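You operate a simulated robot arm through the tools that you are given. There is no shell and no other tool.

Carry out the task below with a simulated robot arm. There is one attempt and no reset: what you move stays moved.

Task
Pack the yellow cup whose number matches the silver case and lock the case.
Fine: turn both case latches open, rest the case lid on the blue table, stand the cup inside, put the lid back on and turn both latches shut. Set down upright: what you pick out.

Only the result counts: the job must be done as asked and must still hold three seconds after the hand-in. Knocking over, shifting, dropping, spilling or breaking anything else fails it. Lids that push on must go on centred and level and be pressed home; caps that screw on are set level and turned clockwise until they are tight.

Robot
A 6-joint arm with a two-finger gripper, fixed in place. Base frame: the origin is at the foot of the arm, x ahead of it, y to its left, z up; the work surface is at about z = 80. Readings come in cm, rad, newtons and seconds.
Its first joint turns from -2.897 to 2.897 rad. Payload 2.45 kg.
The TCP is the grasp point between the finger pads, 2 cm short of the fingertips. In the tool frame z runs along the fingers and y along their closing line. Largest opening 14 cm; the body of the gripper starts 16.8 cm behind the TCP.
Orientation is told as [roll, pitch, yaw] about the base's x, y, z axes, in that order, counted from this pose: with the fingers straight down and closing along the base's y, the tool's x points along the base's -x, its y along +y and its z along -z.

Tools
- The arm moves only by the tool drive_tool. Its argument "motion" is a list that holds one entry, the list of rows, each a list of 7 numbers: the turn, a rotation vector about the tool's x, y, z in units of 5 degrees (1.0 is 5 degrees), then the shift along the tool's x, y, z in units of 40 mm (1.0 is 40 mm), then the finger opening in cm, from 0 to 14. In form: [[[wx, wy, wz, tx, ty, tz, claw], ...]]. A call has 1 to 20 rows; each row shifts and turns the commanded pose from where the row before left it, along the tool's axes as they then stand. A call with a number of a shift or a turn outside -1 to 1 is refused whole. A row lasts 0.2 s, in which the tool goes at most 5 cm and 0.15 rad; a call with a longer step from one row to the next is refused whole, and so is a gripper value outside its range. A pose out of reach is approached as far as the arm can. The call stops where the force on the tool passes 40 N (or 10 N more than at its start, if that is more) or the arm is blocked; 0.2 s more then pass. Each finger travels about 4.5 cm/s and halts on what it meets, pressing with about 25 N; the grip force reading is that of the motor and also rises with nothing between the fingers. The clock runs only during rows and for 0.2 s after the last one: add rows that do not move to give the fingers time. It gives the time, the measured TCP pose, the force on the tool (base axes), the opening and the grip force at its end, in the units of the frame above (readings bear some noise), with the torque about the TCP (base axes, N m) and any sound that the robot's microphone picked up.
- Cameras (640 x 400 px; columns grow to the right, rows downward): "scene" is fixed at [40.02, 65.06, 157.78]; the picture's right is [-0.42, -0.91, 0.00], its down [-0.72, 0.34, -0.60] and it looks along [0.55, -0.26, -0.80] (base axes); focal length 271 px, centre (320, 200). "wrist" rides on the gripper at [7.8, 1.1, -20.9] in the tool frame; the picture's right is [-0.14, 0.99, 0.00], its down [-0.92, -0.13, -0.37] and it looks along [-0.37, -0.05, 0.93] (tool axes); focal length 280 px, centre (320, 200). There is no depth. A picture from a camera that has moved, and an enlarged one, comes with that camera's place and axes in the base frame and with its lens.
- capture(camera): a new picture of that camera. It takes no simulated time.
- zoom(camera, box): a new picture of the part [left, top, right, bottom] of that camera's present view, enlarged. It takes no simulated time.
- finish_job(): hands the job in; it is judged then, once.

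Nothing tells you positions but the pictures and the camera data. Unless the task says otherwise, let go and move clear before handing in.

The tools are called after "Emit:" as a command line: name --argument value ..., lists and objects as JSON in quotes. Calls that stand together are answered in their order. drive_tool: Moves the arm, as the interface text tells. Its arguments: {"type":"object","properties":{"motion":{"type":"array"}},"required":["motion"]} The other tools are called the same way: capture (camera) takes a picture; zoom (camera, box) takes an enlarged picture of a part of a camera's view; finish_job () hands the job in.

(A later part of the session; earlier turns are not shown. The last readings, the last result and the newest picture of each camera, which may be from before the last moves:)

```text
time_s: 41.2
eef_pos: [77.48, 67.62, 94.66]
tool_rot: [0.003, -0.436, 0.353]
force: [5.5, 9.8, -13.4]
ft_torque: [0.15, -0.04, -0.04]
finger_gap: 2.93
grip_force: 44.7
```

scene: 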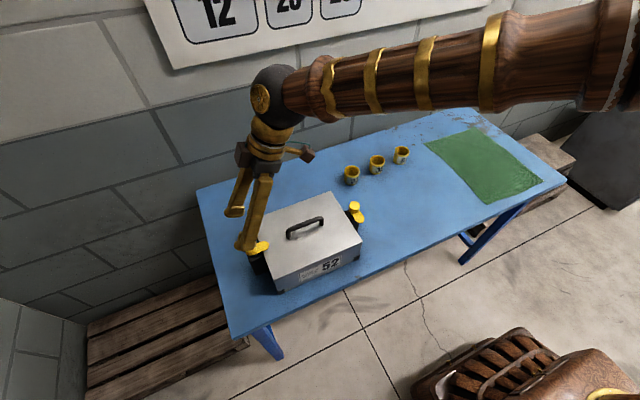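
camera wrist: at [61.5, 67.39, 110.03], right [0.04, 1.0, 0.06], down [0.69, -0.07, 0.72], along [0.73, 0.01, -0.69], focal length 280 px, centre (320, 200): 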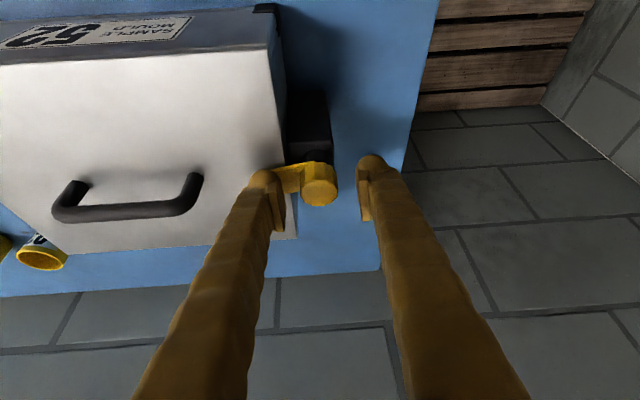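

Turning freely. Continuing.

Emit:
drive_tool --motion '[[[-0.2536, 0, -0.5438, 0, 0, 0, 2], [-0.2536, 0, -0.5438, 0, 0, 0, 2], [-0.2536, 0, -0.5438, 0, 0, 0, 2], [-0.2536, 0, -0.5438, 0, 0, 0, 2], [-0.2536, 0, -0.5438, 0, 0, 0, 2], [-0.2536, 0, -0.5438, 0, 0, 0, 2]]]'

Emit:
zoom --camera "wrist" --box '[250, 120, 390, 240]'

```text
time_s: 42.6
eef_pos: [77.5, 67.49, 94.6]
tool_rot: [0.0, -0.436, 0.665]
force: [-1.2, 7.8, -0.6]
ft_torque: [-0.02, 0.18, -0.03]
finger_gap: 2.92
grip_force: 45.5
```

```text
3.33 times, centred on (320, 180) of wrist
camera zoom: at [64.27, 58.65, 110.04], right [-0.51, 0.86, 0.06], down [0.61, 0.32, 0.72], along [0.6, 0.41, -0.69], focal length 935 px, centre (320, 267)
```

zoom: 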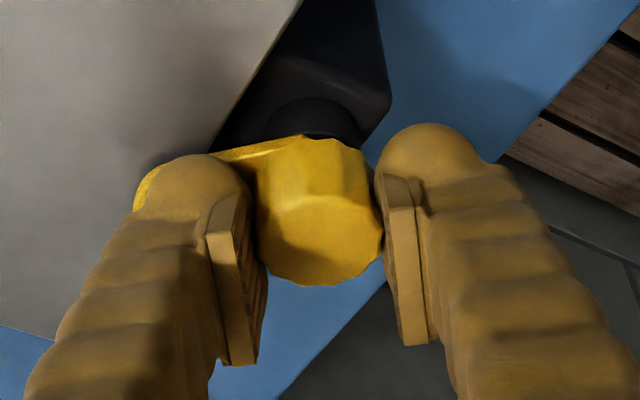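

The tongue is following the gripper. Continuing toward 90°.

Emit:
drive_tool --motion '[[[-0.2536, 0, -0.5438, 0, 0, 0, 2], [-0.2536, 0, -0.5438, 0, 0, 0, 2], [-0.2536, 0, -0.5438, 0, 0, 0, 2], [-0.2536, 0, -0.5438, 0, 0, 0, 2], [-0.2536, 0, -0.5438, 0, 0, 0, 2], [-0.2536, 0, -0.5438, 0, 0, 0, 2], [-0.2536, 0, -0.5438, 0, 0, 0, 2], [-0.2536, 0, -0.5438, 0, 0, 0, 2]]]'

```text
time_s: 44.4
eef_pos: [77.5, 67.61, 94.54]
tool_rot: [0.001, -0.435, 1.084]
force: [8.1, 9.3, 0.7]
ft_torque: [0.18, -0.04, 0.03]
finger_gap: 2.93
grip_force: 44.6
```

Smooth so far; last stretch of the turn.

Emit:
drive_tool --motion '[[[-0.2536, 0, -0.5438, 0, 0, 0, 2], [-0.2536, 0, -0.5438, 0, 0, 0, 2], [-0.2536, 0, -0.5438, 0, 0, 0, 2], [-0.2536, 0, -0.5438, 0, 0, 0, 2], [-0.2536, 0, -0.5438, 0, 0, 0, 2], [-0.2536, 0, -0.5438, 0, 0, 0, 2], [-0.2536, 0, -0.5438, 0, 0, 0, 2], [-0.2536, 0, -0.5438, 0, 0, 0, 2]]]'

Emit:
capture --camera "wrist"

Emit:
zoom --camera "scene" --box '[215, 180, 295, 280]'

```text
time_s: 46.2
eef_pos: [77.54, 67.59, 94.47]
tool_rot: [0.003, -0.438, 1.501]
force: [4.2, -4.5, 10.3]
ft_torque: [-0.11, -0.05, -0.66]
finger_gap: 2.89
grip_force: 45.2
```

```text
taken
camera wrist: at [75.33, 51.76, 110.03], right [-0.98, 0.19, 0.06], down [0.17, 0.67, 0.72], along [0.1, 0.72, -0.69], focal length 280 px, centre (320, 200)
```

wrist: 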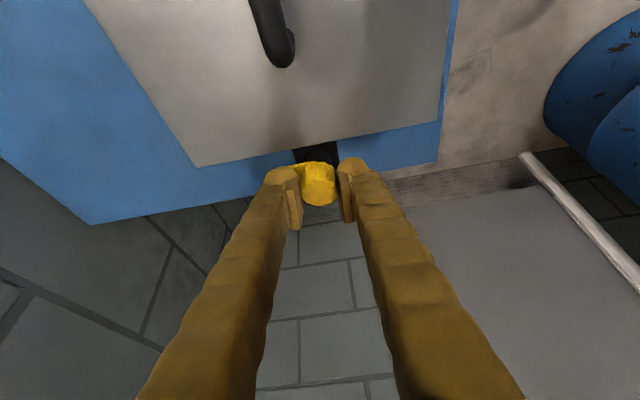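

```text
4.00 times, centred on (255, 230) of scene
camera zoom: at [40.02, 65.06, 157.78], right [-0.42, -0.91, 0.0], down [-0.72, 0.34, -0.6], along [0.55, -0.26, -0.8], focal length 1085 px, centre (580, 80)
```

zoom: 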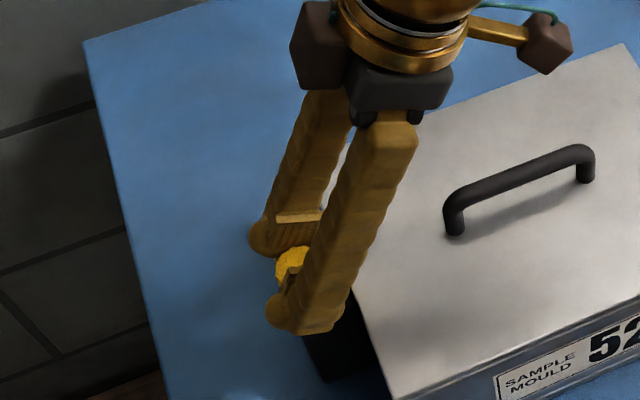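

Torque of -0.66 N·m shows the latch reached its open stop. I'll back off a degree, release, and rise.

Emit:
drive_tool --motion '[[[0.127, 0, 0.272, 0, 0, 0, 2], [0, 0, 0, 0, 0, 0, 5], [0, 0, 0, 0, 0, 0, 5], [0, 0, 0, -0.2113, 0, -0.453, 5], [0, 0, 0, -0.4226, 0, -0.906, 6], [0, 0, 0, -0.2113, 0, -0.453, 6], [0, 0, 0, 0, 0, 0, 6]]]'

Emit:
zoom --camera "wrist" --box '[220, 40, 420, 200]'

Emit:
zoom --camera "scene" --box '[215, 180, 375, 300]'

```text
time_s: 47.8
eef_pos: [77.41, 67.64, 102.5]
tool_rot: [0.0, -0.435, 1.477]
force: [0.5, -0.8, -0.2]
ft_torque: [0.01, -0.01, -0.01]
finger_gap: 6.02
grip_force: 0.2
```

```text
2.50 times, centred on (320, 120) of wrist
camera zoom: at [74.86, 51.92, 117.97], right [-0.97, 0.22, 0.06], down [0.19, 0.66, 0.72], along [0.12, 0.72, -0.69], focal length 701 px, centre (320, 400)
```

zoom: 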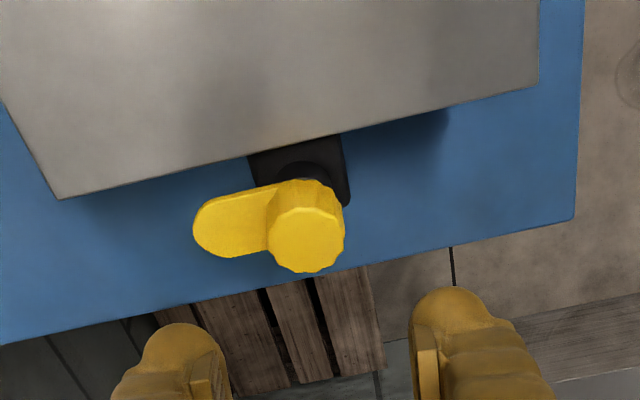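

```text
3.33 times, centred on (295, 240) of scene
camera zoom: at [40.02, 65.06, 157.78], right [-0.42, -0.91, 0.0], down [-0.72, 0.34, -0.6], along [0.55, -0.26, -0.8], focal length 904 px, centre (403, 67)
```

zoom: 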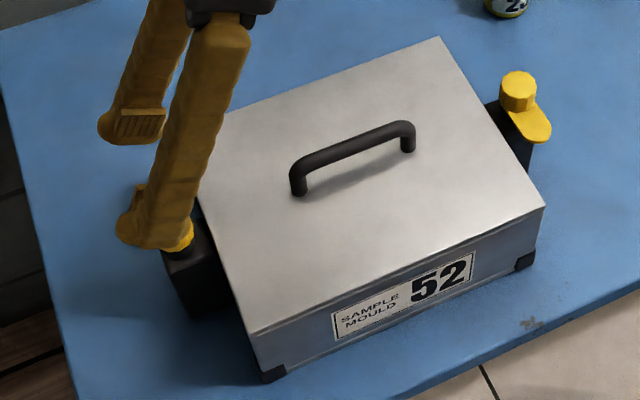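

Both latches are open. Next I'll back up to above the lid handle (77.3, 52), straighten the tool and align the fingers to close along x.

Emit:
drive_tool --motion '[[[0, 0, 0, 0.8268, -0.0934, -0.5235, 6], [0, 0, 0, 0.8268, -0.0934, -0.5235, 6], [0, 0, 0, 0.8268, -0.0934, -0.5235, 6], [0, 0, 0, 0.8268, -0.0934, -0.5235, 6], [0, 1, 0, 0, 0, 0, 6], [0, 1, 0, 0, 0, 0, 6], [0, 1, 0, 0, 0, 0, 6], [0, 1, 0, 0, 0, 0, 6], [0, 1, 0, 0, 0, 0, 6], [0, 0, -0.55, 0, 0, 0, 6], [0, 0, -0.55, 0, 0, 0, 6], [0, 0, 0, 0, 0, 0, 6]]]'

Emit:
capture --camera "wrist"

Emit:
capture --camera "scene"

```text
time_s: 50.4
eef_pos: [77.47, 51.94, 104.61]
tool_rot: [0.0, -0.001, 1.573]
force: [0.1, 0.4, 0.2]
ft_torque: [-0.01, 0.01, 0.02]
finger_gap: 6.0
grip_force: 0.0
```

```text
taken
camera wrist: at [76.48, 44.21, 125.24], right [-0.99, 0.14, 0.0], down [0.13, 0.92, 0.37], along [0.05, 0.37, -0.93], focal length 280 px, centre (320, 200)
```

wrist: 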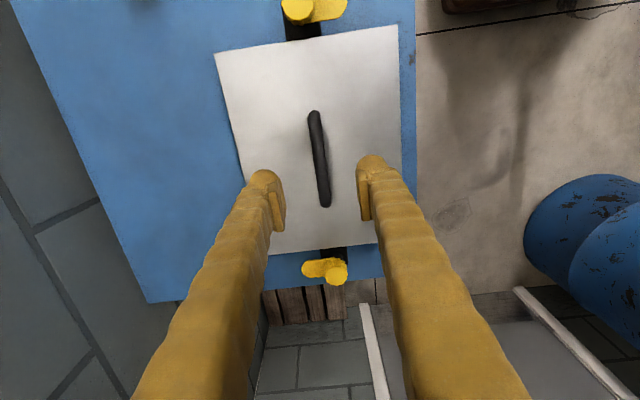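

```text
taken
```

scene: 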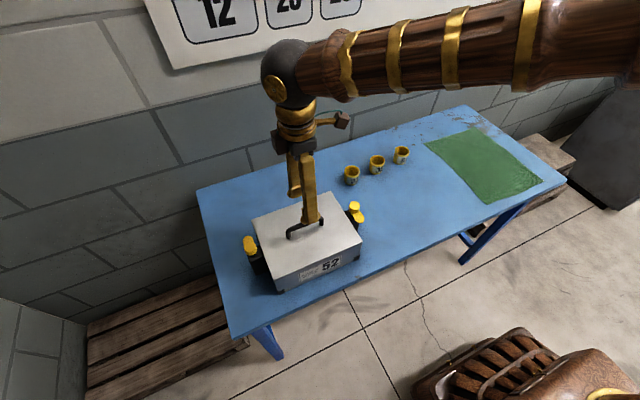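

I'll zoom in on the handle to check its alignment and height.

Emit:
zoom --camera "wrist" --box '[270, 95, 370, 215]'

Emit:
zoom --camera "wrist" --box '[200, 0, 440, 300]'

Emit:
zoom --camera "scene" --box '[240, 180, 370, 300]'

```text
3.33 times, centred on (320, 155) of wrist
camera zoom: at [76.48, 44.21, 125.24], right [-0.99, 0.14, 0.0], down [0.13, 0.92, 0.37], along [0.05, 0.37, -0.93], focal length 935 px, centre (320, 350)
```

zoom: 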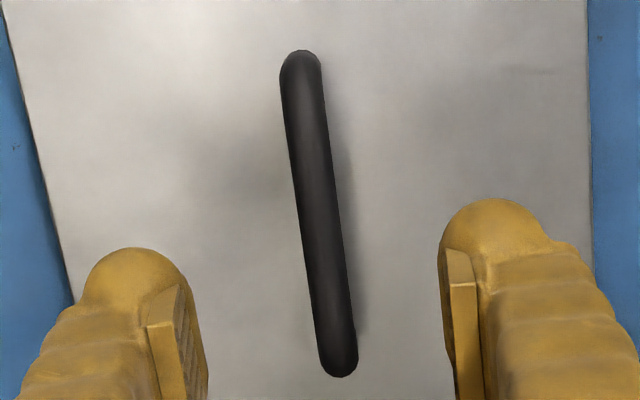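

```text
1.33 times, centred on (320, 150) of wrist
camera zoom: at [76.48, 44.21, 125.24], right [-0.99, 0.14, 0.0], down [0.13, 0.92, 0.37], along [0.05, 0.37, -0.93], focal length 374 px, centre (320, 267)
```

zoom: 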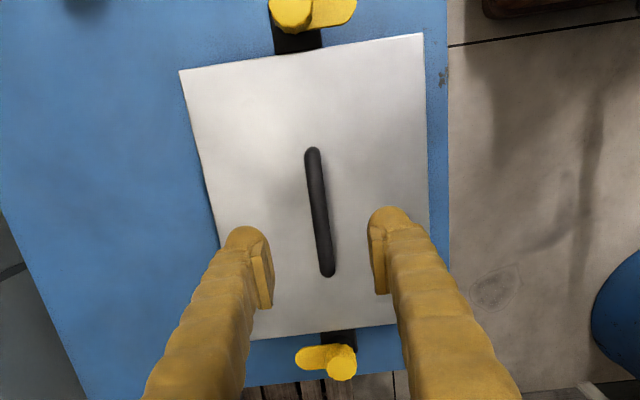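

```text
3.33 times, centred on (305, 240) of scene
camera zoom: at [40.02, 65.06, 157.78], right [-0.42, -0.91, 0.0], down [-0.72, 0.34, -0.6], along [0.55, -0.26, -0.8], focal length 904 px, centre (370, 67)
```

zoom: 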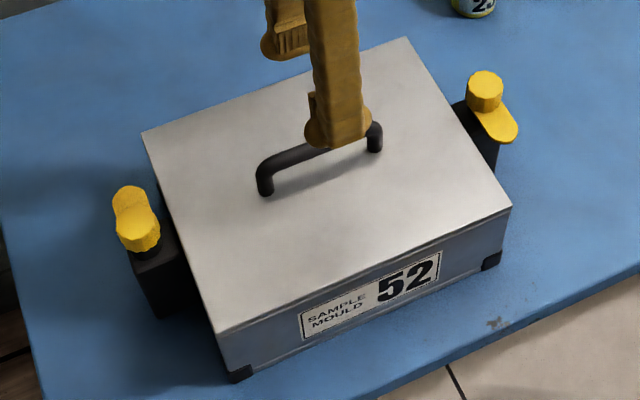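

The handle bar is parallel to y at x≈77.45, centre y≈51.9, bar centre z≈94.1. Lowering straight onto it with the gap at 6 cm.

Emit:
drive_tool --motion '[[[0, 0, 0, 0, 0, 0.8, 6], [0, 0, 0, 0, 0, 0.8, 6], [0, 0, 0, 0, 0, 0.7, 6], [0, 0, 0, 0, 0, 0.3, 6], [0, 0, 0, 0, 0, 0, 6], [0, 0, 0, 0, 0, 0, 6]]]'

Emit:
zoom --camera "wrist" --box '[240, 100, 400, 240]'

Emit:
zoom --camera "scene" --box '[265, 180, 345, 260]'

```text
time_s: 51.8
eef_pos: [77.5, 51.93, 94.08]
tool_rot: [0.0, 0.0, 1.573]
force: [0.2, -0.3, -0.3]
ft_torque: [0.0, 0.01, 0.0]
finger_gap: 6.0
grip_force: 0.1
```

```text
2.86 times, centred on (320, 170) of wrist
camera zoom: at [76.39, 44.17, 114.84], right [-0.99, 0.14, 0.0], down [0.13, 0.92, 0.37], along [0.05, 0.37, -0.93], focal length 801 px, centre (320, 286)
```

zoom: 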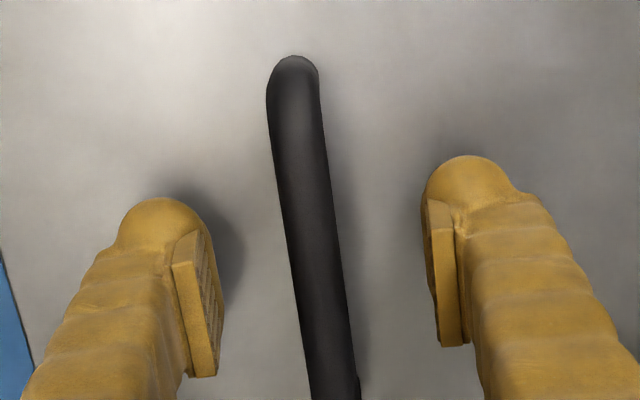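

```text
5.00 times, centred on (305, 220) of scene
camera zoom: at [40.02, 65.06, 157.78], right [-0.42, -0.91, 0.0], down [-0.72, 0.34, -0.6], along [0.55, -0.26, -0.8], focal length 1357 px, centre (395, 100)
```

zoom: 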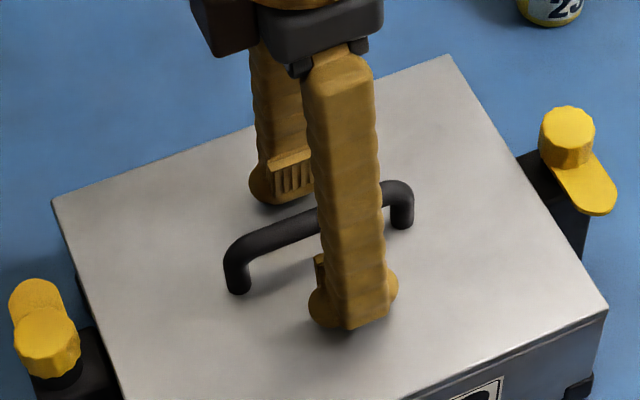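

The bar is between the fingers. Closing on the handle.

Emit:
drive_tool --motion '[[[0, 0, 0, 0, 0, 0, 3], [0, 0, 0, 0, 0, 0, 0.5], [0, 0, 0, 0, 0, 0, 0.5], [0, 0, 0, 0, 0, 0, 0.5], [0, 0, 0, 0, 0, 0, 0.5], [0, 0, 0, 0, 0, 0, 0.5]]]'

Emit:
zoom --camera "scene" --box '[240, 180, 370, 300]'

```text
time_s: 53.2
eef_pos: [77.51, 51.95, 94.18]
tool_rot: [0.0, 0.0, 1.572]
force: [1.5, -0.3, 0.5]
ft_torque: [-0.02, 0.0, -0.1]
finger_gap: 0.87
grip_force: 25.1
```

```text
3.33 times, centred on (305, 240) of scene
camera zoom: at [40.02, 65.06, 157.78], right [-0.42, -0.91, 0.0], down [-0.72, 0.34, -0.6], along [0.55, -0.26, -0.8], focal length 904 px, centre (370, 67)
```

zoom: 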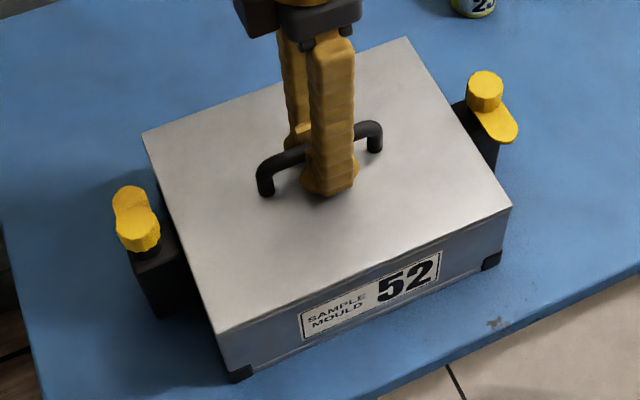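

Gripped (bar ≈0.9 cm). I'll lift slowly and watch the weight.

Emit:
drive_tool --motion '[[[0, 0, 0, 0, 0, 0, 0], [0, 0, 0, 0, 0, 0, 0], [0, 0, 0, 0, 0, -0.1, 0], [0, 0, 0, 0, 0, -0.1, 0], [0, 0, 0, 0, 0, -0.1, 0], [0, 0, 0, 0, 0, 0, 0]]]'

Emit:
zoom --camera "scene" --box '[240, 180, 370, 300]'

```text
time_s: 54.6
eef_pos: [77.51, 51.98, 95.39]
tool_rot: [0.0, -0.002, 1.573]
force: [0.0, 0.1, -3.7]
ft_torque: [-0.02, -0.02, 0.02]
finger_gap: 0.86
grip_force: 25.0
```

```text
3.33 times, centred on (305, 240) of scene
camera zoom: at [40.02, 65.06, 157.78], right [-0.42, -0.91, 0.0], down [-0.72, 0.34, -0.6], along [0.55, -0.26, -0.8], focal length 904 px, centre (370, 67)
```

zoom: 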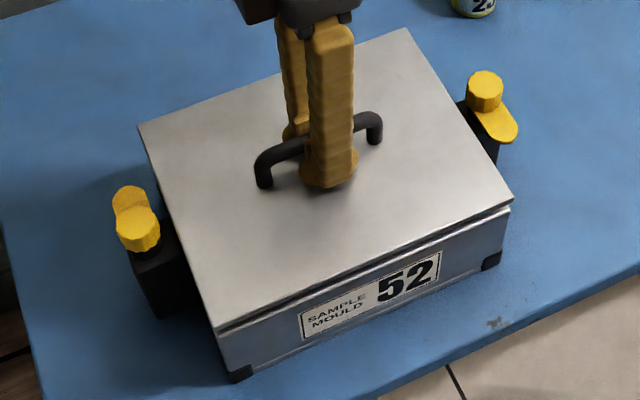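

The lid lifts level and weighs ~3.7 N. I'll raise it clear of the knobs before moving sideways.

Emit:
drive_tool --motion '[[[0, 0, 0, 0, 0, -0.3, 0], [0, 0, 0, 0, 0, -0.5, 0], [0, 0, 0, 0, 0, -0.5, 0], [0, 0, 0, 0, 0, -0.5, 0], [0, 0, 0, 0, 0, -0.4, 0], [0, 0, 0, 0, 0, -0.2, 0], [0, 0, 0, 0, 0, 0, 0]]]'

Emit:
zoom --camera "scene" --box '[220, 120, 400, 300]'

```text
time_s: 56.2
eef_pos: [77.5, 51.87, 104.9]
tool_rot: [0.0, 0.0, 1.573]
force: [0.3, -0.1, -3.8]
ft_torque: [0.01, 0.01, -0.03]
finger_gap: 0.9
grip_force: 24.4
```

```text
2.22 times, centred on (310, 210) of scene
camera zoom: at [40.02, 65.06, 157.78], right [-0.42, -0.91, 0.0], down [-0.72, 0.34, -0.6], along [0.55, -0.26, -0.8], focal length 603 px, centre (342, 178)
```

zoom: 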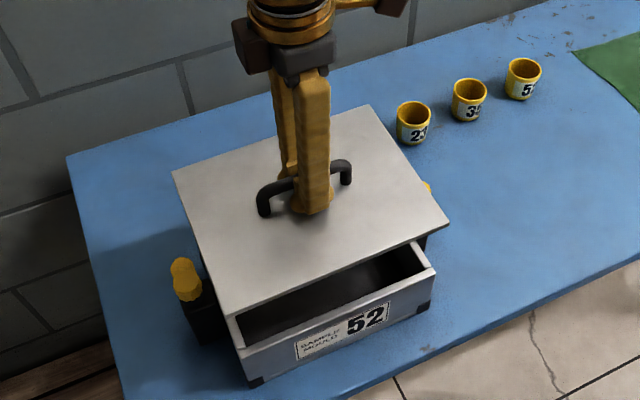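

The lid is well above the knobs. Carrying it 40 cm in -y, over the free table area between the case and the green mat.

Emit:
drive_tool --motion '[[[0, 0, 0, 0.3, 0, 0, 0], [0, 0, 0, 0.6, 0, 0, 0], [0, 0, 0, 0.65, 0, 0, 0], [0, 0, 0, 0.65, 0, 0, 0], [0, 0, 0, 0.65, 0, 0, 0], [0, 0, 0, 0.65, 0, 0, 0], [0, 0, 0, 0.65, 0, 0, 0], [0, 0, 0, 0.65, 0, 0, 0], [0, 0, 0, 0.65, 0, 0, 0], [0, 0, 0, 0.65, 0, 0, 0], [0, 0, 0, 0.65, 0, 0, 0], [0, 0, 0, 0.65, 0, 0, 0], [0, 0, 0, 0.65, 0, 0, 0], [0, 0, 0, 0.65, 0, 0, 0], [0, 0, 0, 0.65, 0, 0, 0], [0, 0, 0, 0.4, 0, 0, 0], [0, 0, 0, 0.25, 0, 0, 0], [0, 0, 0, 0, 0, 0, 0]]]'

Emit:
capture --camera "scene"

Emit:
capture --camera "wrist"

```text
time_s: 60.0
eef_pos: [77.49, 12.03, 104.86]
tool_rot: [0.0, -0.001, 1.574]
force: [-0.3, -0.2, -2.9]
ft_torque: [0.0, -0.04, -0.01]
finger_gap: 0.84
grip_force: 25.4
```

```text
taken
```

scene: 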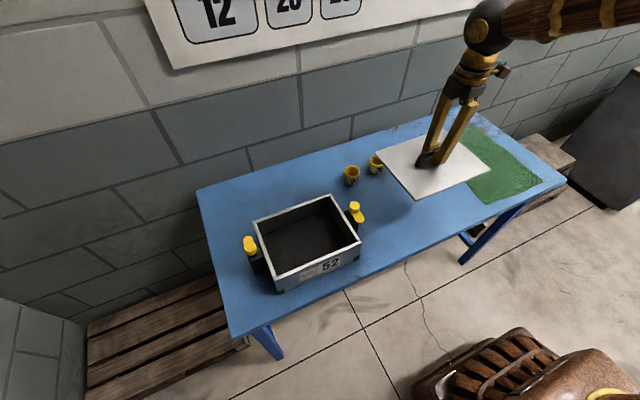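

```text
taken
camera wrist: at [76.44, 4.14, 125.63], right [-0.99, 0.14, 0.0], down [0.13, 0.92, 0.37], along [0.05, 0.37, -0.93], focal length 280 px, centre (320, 200)
```

wrist: 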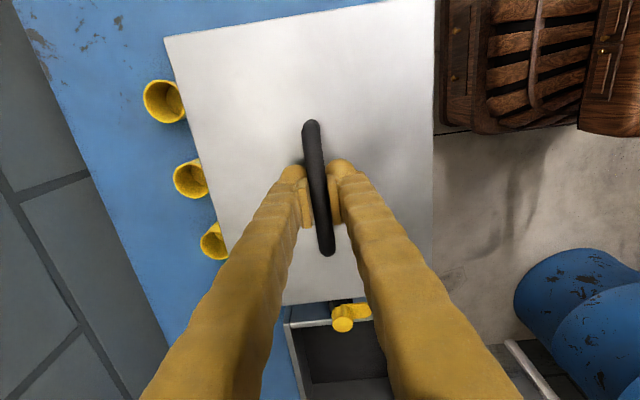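

The open case is empty and the lid hangs level over the free table area (roughly x 67–87, y -1–25). Lowering most of the way.

Emit:
drive_tool --motion '[[[0, 0, 0, 0, 0, 0.3, 0], [0, 0, 0, 0, 0, 0.6, 0], [0, 0, 0, 0, 0, 0.6, 0], [0, 0, 0, 0, 0, 0.6, 0], [0, 0, 0, 0, 0, 0.6, 0], [0, 0, 0, 0, 0, 0.6, 0], [0, 0, 0, 0, 0, 0.6, 0], [0, 0, 0, 0, 0, 0.4, 0], [0, 0, 0, 0, 0, 0.2, 0], [0, 0, 0, 0, 0, 0, 0]]]'

Emit:
zoom --camera "scene" --box '[340, 110, 540, 230]'

```text
time_s: 62.2
eef_pos: [77.56, 11.93, 86.76]
tool_rot: [0.0, 0.0, 1.573]
force: [0.1, 0.1, -3.5]
ft_torque: [-0.03, 0.03, 0.0]
finger_gap: 0.87
grip_force: 24.7
```

```text
3.20 times, centred on (440, 170) of scene
camera zoom: at [40.02, 65.06, 157.78], right [-0.42, -0.91, 0.0], down [-0.72, 0.34, -0.6], along [0.55, -0.26, -0.8], focal length 868 px, centre (-64, 296)
```

zoom: 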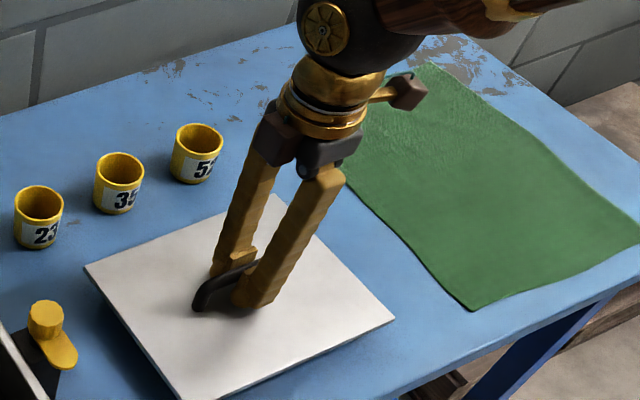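

The lid is clear of the cups and the mat. Lowering gently until it touches.

Emit:
drive_tool --motion '[[[0, 0, 0, 0, 0, 0.1, 0], [0, 0, 0, 0, 0, 0.1, 0], [0, 0, 0, 0, 0, 0.1, 0], [0, 0, 0, 0, 0, 0.1, 0], [0, 0, 0, 0, 0, 0.1, 0], [0, 0, 0, 0, 0, 0, 0]]]'

```text
time_s: 63.6
eef_pos: [77.54, 11.89, 84.85]
tool_rot: [0.0, 0.001, 1.572]
force: [0.3, -0.5, -4.4]
ft_torque: [-0.07, -0.02, 0.03]
finger_gap: 0.87
grip_force: 24.6
```

Emit:
drive_tool --motion '[[[0, 0, 0, 0, 0, 0.05, 0], [0, 0, 0, 0, 0, 0.05, 0], [0, 0, 0, 0, 0, 0.05, 0], [0, 0, 0, 0, 0, 0, 0]]]'

Emit:
zoom --camera "scene" --box '[340, 110, 540, 230]'

```text
time_s: 64.6
eef_pos: [77.78, 11.95, 84.22]
tool_rot: [0.0, 0.0, 1.572]
force: [-0.6, 6.0, 17.4]
ft_torque: [0.01, -0.02, 0.01]
finger_gap: 0.83
grip_force: 24.7
```

```text
3.20 times, centred on (440, 170) of scene
camera zoom: at [40.02, 65.06, 157.78], right [-0.42, -0.91, 0.0], down [-0.72, 0.34, -0.6], along [0.55, -0.26, -0.8], focal length 868 px, centre (-64, 296)
```

zoom: 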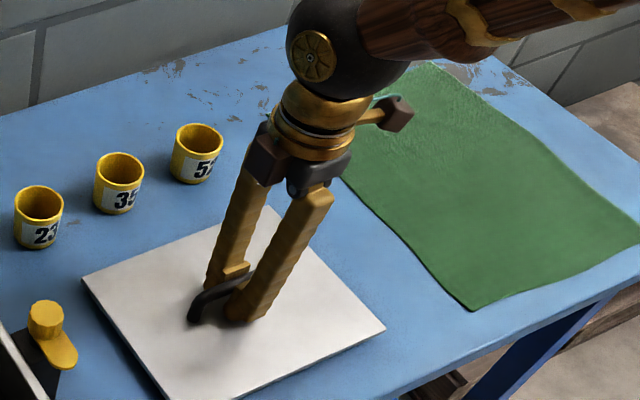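

The lid has touched down. I'll relieve the pressure, release the handle and rise.

Emit:
drive_tool --motion '[[[0, 0, 0, 0, 0, -0.025, 0], [0, 0, 0, 0, 0, 0, 0], [0, 0, 0, 0, 0, 0, 2], [0, 0, 0, 0, 0, 0, 6], [0, 0, 0, 0, 0, 0, 6], [0, 0, 0, 0, 0, 0, 6]]]'

Emit:
zoom --camera "wrist" --box '[220, 80, 420, 260]'

```text
time_s: 66.0
eef_pos: [77.61, 11.96, 84.42]
tool_rot: [0.0, 0.0, 1.574]
force: [-0.9, -0.1, 0.4]
ft_torque: [-0.03, 0.05, 0.0]
finger_gap: 6.02
grip_force: 0.1
```

```text
2.22 times, centred on (320, 170) of wrist
camera zoom: at [76.48, 4.14, 105.18], right [-0.99, 0.14, 0.0], down [0.13, 0.92, 0.37], along [0.05, 0.37, -0.93], focal length 623 px, centre (320, 267)
```

zoom: 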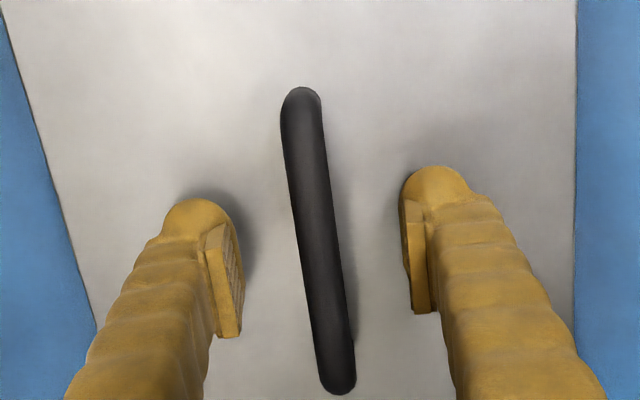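

The lid rests on the table. I'll rise clear of the handle and turn the tool back to yaw 0 for the cup.

Emit:
drive_tool --motion '[[[0, 0, 0, 0, 0, -0.65, 6], [0, 0, 0, 0, 0, -0.8, 6], [0, 0, 1, 0, 0, -0.3, 8], [0, 0, 1, 0, 0, -0.3, 8], [0, 0, 1, 0, 0, -0.3, 8], [0, 0, 1, 0, 0, -0.3, 8], [0, 0, 1, 0, 0, -0.3, 8], [0, 0, 1, 0, 0, -0.3, 8], [0, 0, 1, 0, 0, -0.3, 8], [0, 0, 1, 0, 0, -0.3, 8], [0, 0, 1, 0, 0, 0, 8], [0, 0, 1, 0, 0, 0, 8], [0, 0, 1, 0, 0, 0, 8], [0, 0, 1, 0, 0, 0, 8], [0, 0, 1, 0, 0, 0, 8], [0, 0, 1, 0, 0, 0, 8], [0, 0, 1, 0, 0, 0, 8], [0, 0, 1, 0, 0, 0, 8], [0, 0, 1, 0, 0, 0, 8], [0, 0, 1, 0, 0, 0, 8]]]'

Emit:
capture --camera "wrist"

Emit:
capture --camera "scene"

```text
time_s: 70.2
eef_pos: [77.56, 12.04, 99.73]
tool_rot: [0.001, 0.0, 0.001]
force: [0.2, 0.8, -0.6]
ft_torque: [-0.01, -0.02, 0.02]
finger_gap: 8.0
grip_force: 0.0
```

```text
taken
camera wrist: at [69.72, 13.12, 120.51], right [0.14, 0.99, 0.0], down [0.92, -0.13, 0.37], along [0.36, -0.05, -0.93], focal length 280 px, centre (320, 200)
```

wrist: 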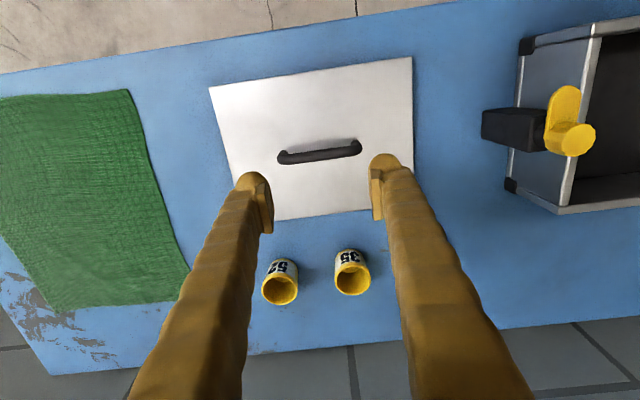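

```text
taken
```

scene: 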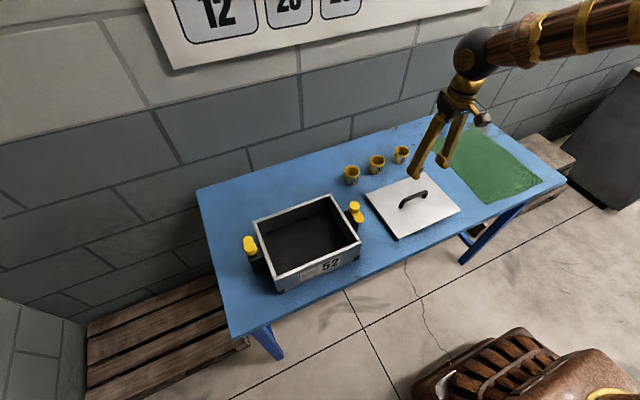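

The lid is resting flat. Zooming on the cups to refine the position of cup 52.

Emit:
zoom --camera "wrist" --box '[240, 230, 390, 320]'

Emit:
zoom --camera "scene" --box '[330, 130, 480, 250]'

```text
4.27 times, centred on (315, 275) of wrist
camera zoom: at [69.72, 13.12, 120.51], right [0.14, 0.99, 0.0], down [0.92, -0.13, 0.37], along [0.36, -0.05, -0.93], focal length 1196 px, centre (341, -120)
```

zoom: 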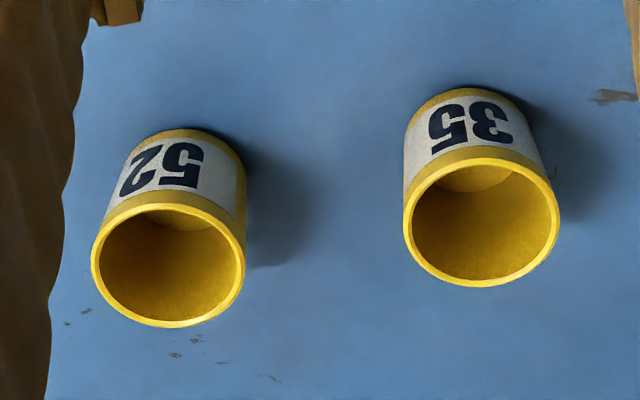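

```text
3.33 times, centred on (405, 190) of scene
camera zoom: at [40.02, 65.06, 157.78], right [-0.42, -0.91, 0.0], down [-0.72, 0.34, -0.6], along [0.55, -0.26, -0.8], focal length 904 px, centre (37, 233)
```

zoom: 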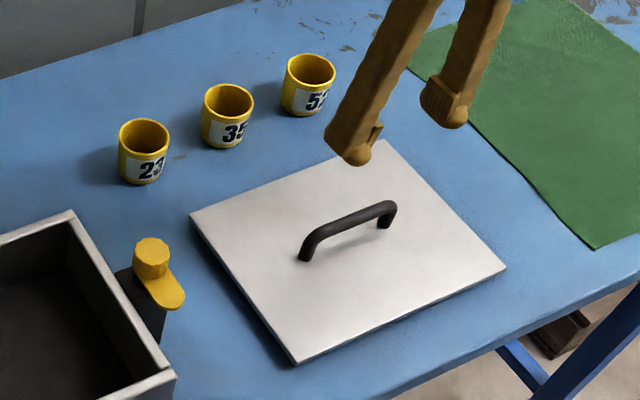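

Cup 52 is at about (97.55, 2.95), rim z≈85, diameter ≈5.6. I'll move above it at z≈94 with the gap at 9 cm and check the reach.

Emit:
drive_tool --motion '[[[0, 0, 0, -0.714, -0.323, 0.1786, 9], [0, 0, 0, -0.714, -0.323, 0.1786, 9], [0, 0, 0, -0.714, -0.323, 0.1786, 9], [0, 0, 0, -0.714, -0.323, 0.1786, 9], [0, 0, 0, -0.714, -0.323, 0.1786, 9], [0, 0, 0, -0.714, -0.323, 0.1786, 9], [0, 0, 0, -0.714, -0.323, 0.1786, 9], [0, 0, 0, 0, 0, 0, 9], [0, 0, 0, 0, 0, 0, 9]]]'

Emit:
capture --camera "wrist"

Emit:
capture --camera "scene"

```text
time_s: 72.2
eef_pos: [97.73, 3.0, 94.91]
tool_rot: [0.0, -0.001, 0.001]
force: [-1.3, 0.1, 0.4]
ft_torque: [-0.02, 0.0, 0.04]
finger_gap: 9.02
grip_force: 0.1
```

```text
taken
camera wrist: at [89.85, 4.11, 115.63], right [0.14, 0.99, 0.0], down [0.92, -0.13, 0.37], along [0.36, -0.05, -0.93], focal length 280 px, centre (320, 200)
```

wrist: 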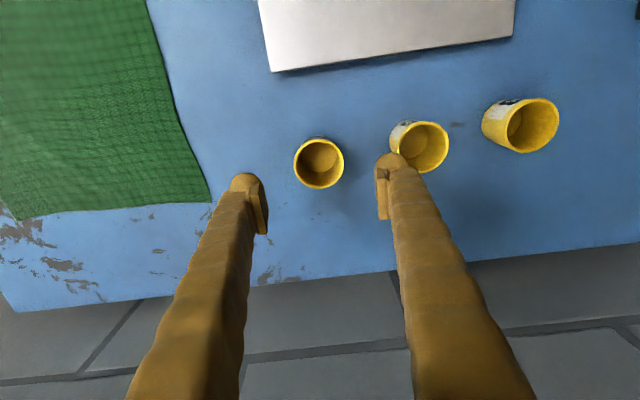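

```text
taken
```

scene: 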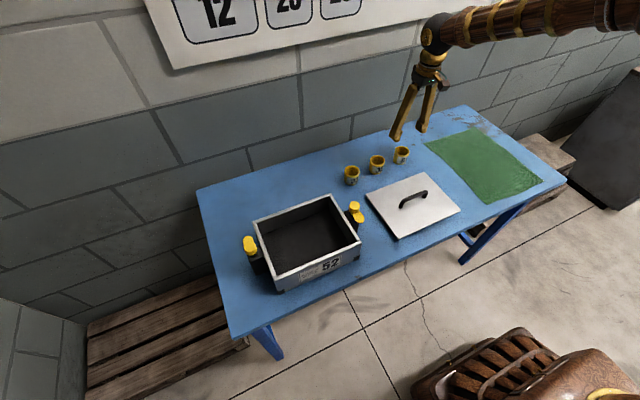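

Reach is fine and the cup is centred between the fingers. Descending around cup 52.

Emit:
drive_tool --motion '[[[0, 0, 0, 0.025, 0, 0.6, 9], [0, 0, 0, 0, 0, 0.8, 9], [0, 0, 0, 0, 0, 0.7, 9], [0, 0, 0, 0, 0, 0.5, 9], [0, 0, 0, 0, 0, 0.3, 9], [0, 0, 0, 0, 0, 0, 9], [0, 0, 0, 0, 0, 0, 9]]]'

Emit:
capture --camera "wrist"

Emit:
zoom --camera "scene" --box '[350, 80, 470, 200]'

```text
time_s: 73.8
eef_pos: [97.69, 2.81, 83.22]
tool_rot: [0.0, 0.0, 0.001]
force: [0.2, 0.5, 0.1]
ft_torque: [0.01, -0.02, 0.03]
finger_gap: 8.98
grip_force: 0.1
```

```text
taken
camera wrist: at [89.69, 4.0, 103.94], right [0.14, 0.99, 0.0], down [0.92, -0.13, 0.37], along [0.36, -0.05, -0.93], focal length 280 px, centre (320, 200)
```

wrist: 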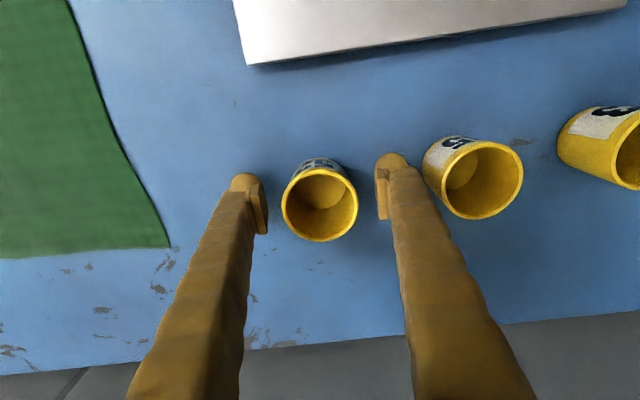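

```text
3.33 times, centred on (410, 140) of scene
camera zoom: at [40.02, 65.06, 157.78], right [-0.42, -0.91, 0.0], down [-0.72, 0.34, -0.6], along [0.55, -0.26, -0.8], focal length 904 px, centre (20, 400)
```

zoom: 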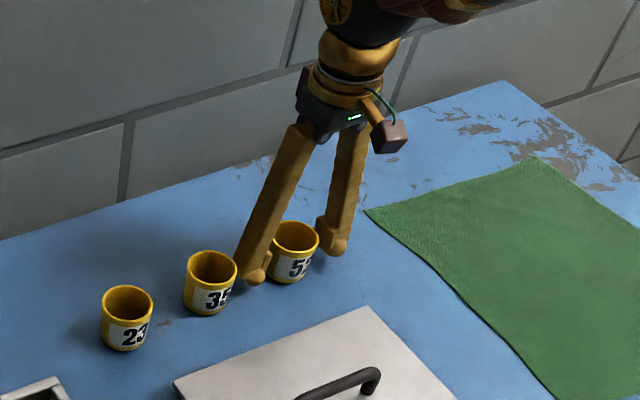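

The cup is between the fingers with clearance to its neighbour. Closing gently.

Emit:
drive_tool --motion '[[[0, 0, 0, 0, 0, 0, 7], [0, 0, 0, 0, 0, 0, 5], [0, 0, 0, 0, 0, 0, 4], [0, 0, 0, 0, 0, 0, 4], [0, 0, 0, 0, 0, 0, 4], [0, 0, 0, 0, 0, 0, 4]]]'

Emit:
capture --camera "wrist"

```text
time_s: 75.2
eef_pos: [97.61, 2.87, 83.11]
tool_rot: [-0.001, -0.001, 0.002]
force: [0.2, -0.2, -0.2]
ft_torque: [-0.01, 0.01, -0.05]
finger_gap: 5.71
grip_force: 24.8
```

```text
taken
camera wrist: at [89.69, 4.0, 103.94], right [0.14, 0.99, 0.0], down [0.92, -0.13, 0.37], along [0.36, -0.05, -0.93], focal length 280 px, centre (320, 200)
```

wrist: 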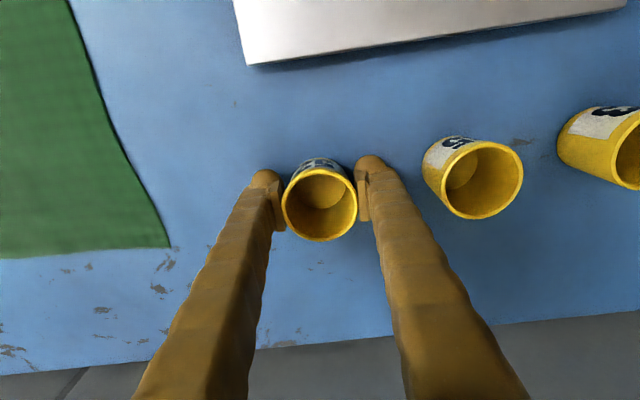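

Cup 52 is gripped at 5.7 cm. Lifting it straight up.

Emit:
drive_tool --motion '[[[0, 0, 0, 0, 0, -0.1, 4], [0, 0, 0, 0, 0, -0.3, 4], [0, 0, 0, 0, 0, -0.6, 4], [0, 0, 0, 0, 0, -0.7, 4], [0, 0, 0, 0, 0, -0.7, 4], [0, 0, 0, 0, 0, -0.7, 4], [0, 0, 0, 0, 0, -0.7, 4], [0, 0, 0, 0, 0, -0.7, 4], [0, 0, 0, 0, 0, -0.5, 4], [0, 0, 0, 0, 0, -0.3, 4], [0, 0, 0, 0, 0, 0, 4]]]'

Emit:
capture --camera "scene"

Emit:
capture --camera "wrist"

```text
time_s: 77.6
eef_pos: [97.46, 2.96, 104.36]
tool_rot: [0.0, 0.001, 0.001]
force: [-0.1, -0.3, -0.1]
ft_torque: [-0.02, -0.04, -0.04]
finger_gap: 5.69
grip_force: 25.3
```

```text
taken
```

scene: 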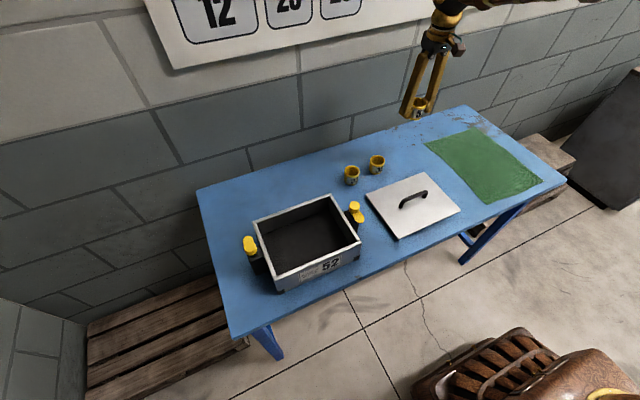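

```text
taken
camera wrist: at [89.62, 4.07, 125.12], right [0.14, 0.99, 0.0], down [0.92, -0.13, 0.37], along [0.36, -0.05, -0.93], focal length 280 px, centre (320, 200)
```

wrist: 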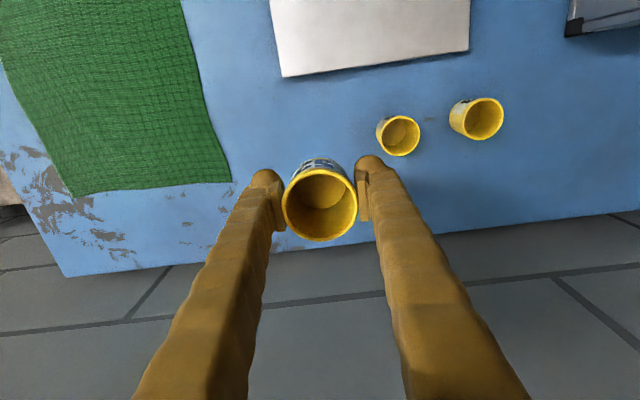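

Lifted cleanly. Carrying the cup at z≈104 over to the case centre (77.4, 52).

Emit:
drive_tool --motion '[[[0, 0, 0, 0.18, 0.44, 0, 4], [0, 0, 0, 0.359, 0.877, 0, 4], [0, 0, 0, 0.359, 0.877, 0, 4], [0, 0, 0, 0.359, 0.877, 0, 4], [0, 0, 0, 0.359, 0.877, 0, 4], [0, 0, 0, 0.359, 0.877, 0, 4], [0, 0, 0, 0.359, 0.877, 0, 4], [0, 0, 0, 0.359, 0.877, 0, 4], [0, 0, 0, 0.359, 0.877, 0, 4], [0, 0, 0, 0.359, 0.877, 0, 4], [0, 0, 0, 0.359, 0.877, 0, 4], [0, 0, 0, 0.359, 0.877, 0, 4], [0, 0, 0, 0.359, 0.877, 0, 4], [0, 0, 0, 0.359, 0.877, 0, 4], [0, 0, 0, 0.178, 0.434, 0, 4], [0, 0, 0, 0, 0, 0, 4], [0, 0, 0, 0, 0, 0, 4]]]'

Emit:
capture --camera "wrist"

Emit:
capture --camera "scene"

```text
time_s: 81.2
eef_pos: [77.18, 51.97, 104.47]
tool_rot: [0.0, -0.001, 0.002]
force: [-0.1, -0.2, -0.7]
ft_torque: [0.02, 0.03, 0.01]
finger_gap: 5.68
grip_force: 24.7
```

```text
taken
camera wrist: at [69.36, 53.2, 125.2], right [0.14, 0.99, 0.0], down [0.92, -0.13, 0.37], along [0.36, -0.05, -0.93], focal length 280 px, centre (320, 200)
```

wrist: 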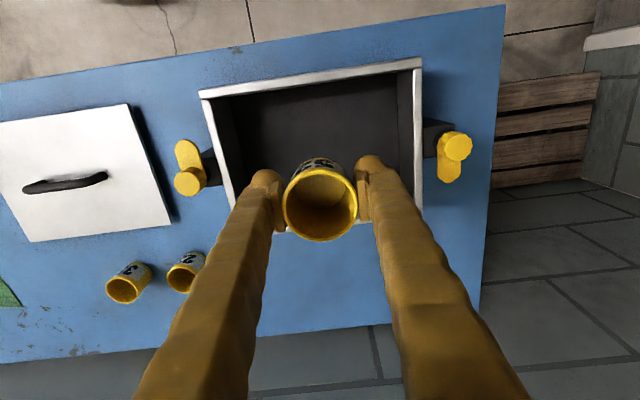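

```text
taken
```

scene: 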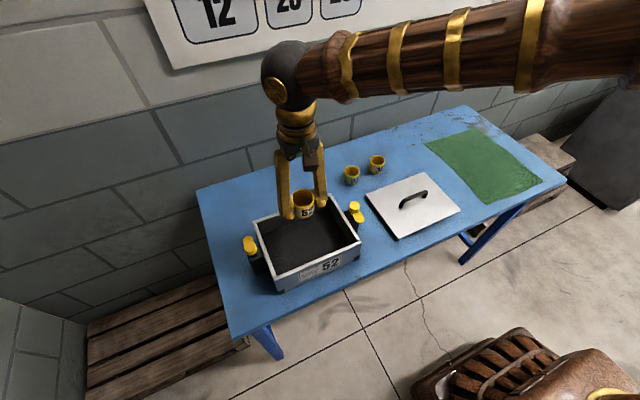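

The cup hangs over the middle of the open case. Lowering it inside, then slowly to the floor.

Emit:
drive_tool --motion '[[[0, 0, 0, 0, 0, 0.4, 4], [0, 0, 0, 0, 0, 0.6, 4], [0, 0, 0, 0, 0, 0.6, 4], [0, 0, 0, 0, 0, 0.6, 4], [0, 0, 0, 0, 0, 0.6, 4], [0, 0, 0, 0, 0, 0.6, 4], [0, 0, 0, 0, 0, 0.5, 4], [0, 0, 0, 0, 0, 0.3, 4], [0, 0, 0, 0, 0, 0, 4]]]'

Emit:
zoom --camera "scene" --box '[240, 170, 370, 300]'

```text
time_s: 83.2
eef_pos: [77.24, 51.91, 87.69]
tool_rot: [0.0, 0.0, 0.002]
force: [0.9, 0.6, -0.4]
ft_torque: [0.0, 0.0, -0.05]
finger_gap: 5.68
grip_force: 25.4
```

```text
3.08 times, centred on (305, 235) of scene
camera zoom: at [40.02, 65.06, 157.78], right [-0.42, -0.91, 0.0], down [-0.72, 0.34, -0.6], along [0.55, -0.26, -0.8], focal length 835 px, centre (366, 92)
```

zoom: 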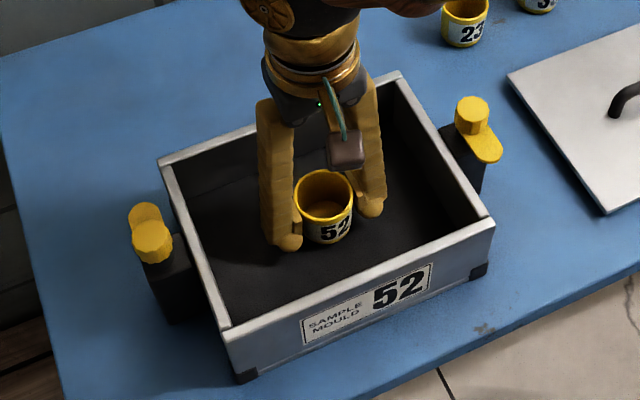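

Emit:
drive_tool --motion '[[[0, 0, 0, 0, 0, 0.1, 4], [0, 0, 0, 0, 0, 0.1, 4], [0, 0, 0, 0, 0, 0.1, 4], [0, 0, 0, 0, 0, 0.1, 4], [0, 0, 0, 0, 0, 0, 4]]]'

Emit:
zoom --camera "scene" --box '[270, 190, 330, 260]'

```text
time_s: 84.4
eef_pos: [77.38, 52.05, 86.11]
tool_rot: [0.002, -0.001, 0.002]
force: [2.8, -1.5, 22.2]
ft_torque: [0.04, -0.1, -0.02]
finger_gap: 5.65
grip_force: 24.9
```

```text
5.71 times, centred on (300, 225) of scene
camera zoom: at [40.02, 65.06, 157.78], right [-0.42, -0.91, 0.0], down [-0.72, 0.34, -0.6], along [0.55, -0.26, -0.8], focal length 1550 px, centre (434, 57)
```

zoom: 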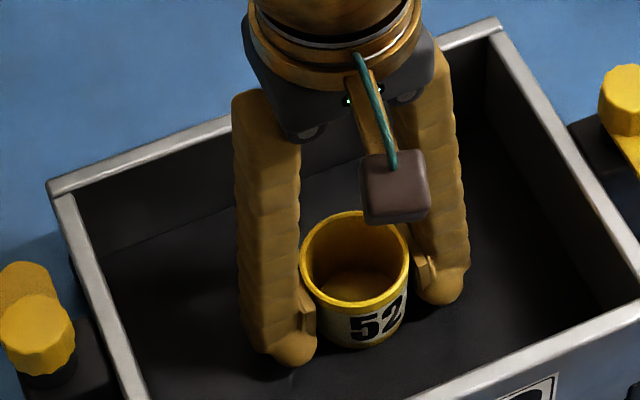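

The cup is on the case floor (22 N contact). I'll relieve the push, open the fingers and rise.

Emit:
drive_tool --motion '[[[0, 0, 0, 0, 0, -0.03, 4], [0, 0, 0, 0, 0, 0, 4], [0, 0, 0, 0, 0, 0, 6.4], [0, 0, 0, 0, 0, 0, 8], [0, 0, 0, 0, 0, 0, 8], [0, 0, 0, 0, 0, -0.2, 8], [0, 0, 0, 0, 0, -0.5, 8], [0, 0, 0, 0, 0, -0.7, 8], [0, 0, 0, 0, 0, -0.8, 8], [0, 0, 0, 0, 0, -0.8, 8], [0, 0, 0, 0, 0, -0.8, 8], [0, 0, 0, 0, 0, -0.5, 8], [0, 0, 0, 0, 0, 0, 8]]]'

Emit:
capture --camera "wrist"

Emit:
zoom --camera "scene" --box '[240, 170, 370, 300]'

```text
time_s: 87.2
eef_pos: [77.1, 51.93, 103.19]
tool_rot: [0.0, 0.001, 0.003]
force: [0.6, 0.4, -0.1]
ft_torque: [0.01, -0.02, -0.02]
finger_gap: 8.0
grip_force: 0.1
```

```text
taken
camera wrist: at [69.33, 53.07, 123.98], right [0.14, 0.99, 0.0], down [0.92, -0.13, 0.37], along [0.36, -0.05, -0.93], focal length 280 px, centre (320, 200)
```

wrist: 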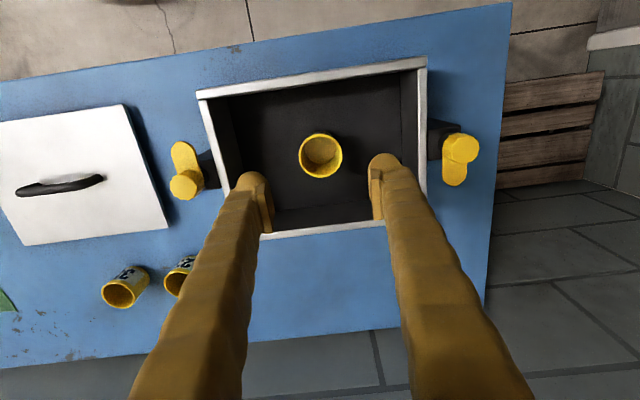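

```text
3.08 times, centred on (305, 235) of scene
camera zoom: at [40.02, 65.06, 157.78], right [-0.42, -0.91, 0.0], down [-0.72, 0.34, -0.6], along [0.55, -0.26, -0.8], focal length 835 px, centre (366, 92)
```

zoom: 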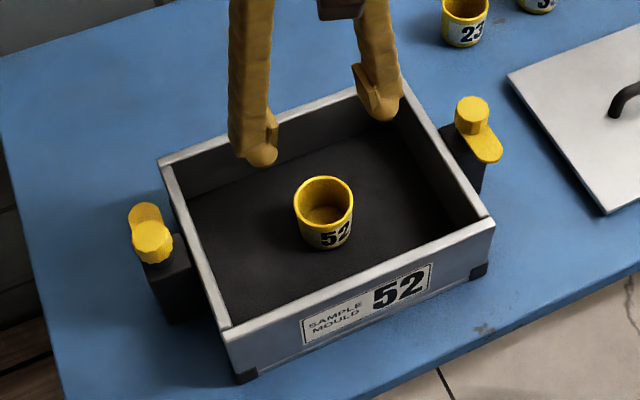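

Cup 52 stands upright in the case. Now I'll turn the tool back to yaw 90° and return to the lid handle.

Emit:
drive_tool --motion '[[[0, 0, -1, 0, 0, 0, 6], [0, 0, -1, 0, 0, 0, 6], [0, 0, -1, 0, 0, 0, 6], [0, 0, -1, 0, 0, 0, 6], [0, 0, -1, 0, 0, 0, 6], [0, 0, -1, 0, 0, 0, 6], [0, 0, -1, 0, 0, 0, 6], [0, 0, -1, 0, 0, 0, 6], [0, 0, -1, 0, 0, 0, 6], [0, 0, -1, 0, 0, 0, 6], [0, 0, -1, 0, 0, 0, 6], [0, 0, -1, 0, 0, 0, 6], [0, 0, -1, 0, 0, 0, 6], [0, 0, -1, 0, 0, 0, 6], [0, 0, -1, 0, 0, 0, 6], [0, 0, -1, 0, 0, 0, 6], [0, 0, -1, 0, 0, 0, 6], [0, 0, -1, 0, 0, 0, 6], [0, 0, 0, 0, 0, 0, 6]]]'

Emit:
drive_tool --motion '[[[0, 0, 0, 0.5, -0.0525, 0, 6], [0, 0, 0, 0.8, 0, 0, 6], [0, 0, 0, 0.8, 0, 0, 6], [0, 0, 0, 0.8, 0, 0, 6], [0, 0, 0, 0.8, 0, 0, 6], [0, 0, 0, 0.8, 0, 0, 6], [0, 0, 0, 0.8, 0, 0, 6], [0, 0, 0, 0.8, 0, 0, 6], [0, 0, 0, 0.8, 0, 0, 6], [0, 0, 0, 0.8, 0, 0, 6], [0, 0, 0, 0.8, 0, 0, 6], [0, 0, 0, 0.8, 0, 0, 6], [0, 0, 0, 0.715, 0, 0, 6], [0, 0, 0, 0, 0, 0, 6], [0, 0, 0, 0, 0, 0, 6]]]'

Emit:
capture --camera "wrist"

Emit:
capture --camera "scene"

```text
time_s: 91.2
eef_pos: [77.37, 52.15, 103.34]
tool_rot: [-0.001, 0.001, 1.574]
force: [-0.2, -0.3, 0.8]
ft_torque: [-0.01, -0.01, 0.01]
finger_gap: 5.98
grip_force: 0.1
```

```text
time_s: 94.4
eef_pos: [77.39, 11.94, 103.36]
tool_rot: [0.0, 0.0, 1.572]
force: [1.0, 1.2, 0.7]
ft_torque: [0.0, 0.03, -0.02]
finger_gap: 6.0
grip_force: 0.1
```

```text
taken
camera wrist: at [76.29, 4.18, 124.07], right [-0.99, 0.14, 0.0], down [0.13, 0.92, 0.37], along [0.05, 0.37, -0.93], focal length 280 px, centre (320, 200)
```

wrist: 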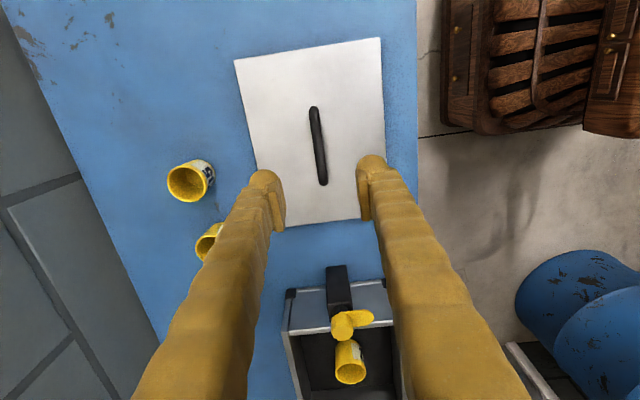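

```text
taken
```

scene: 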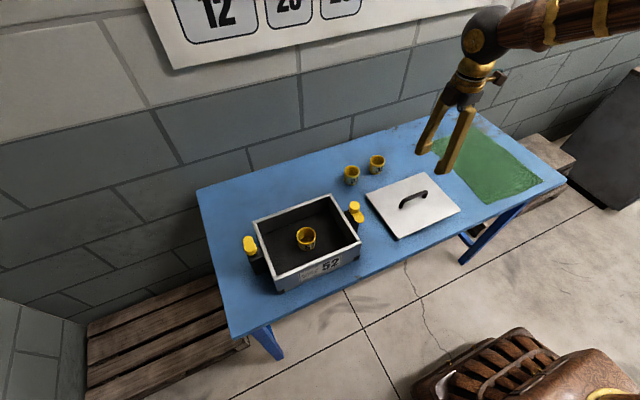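

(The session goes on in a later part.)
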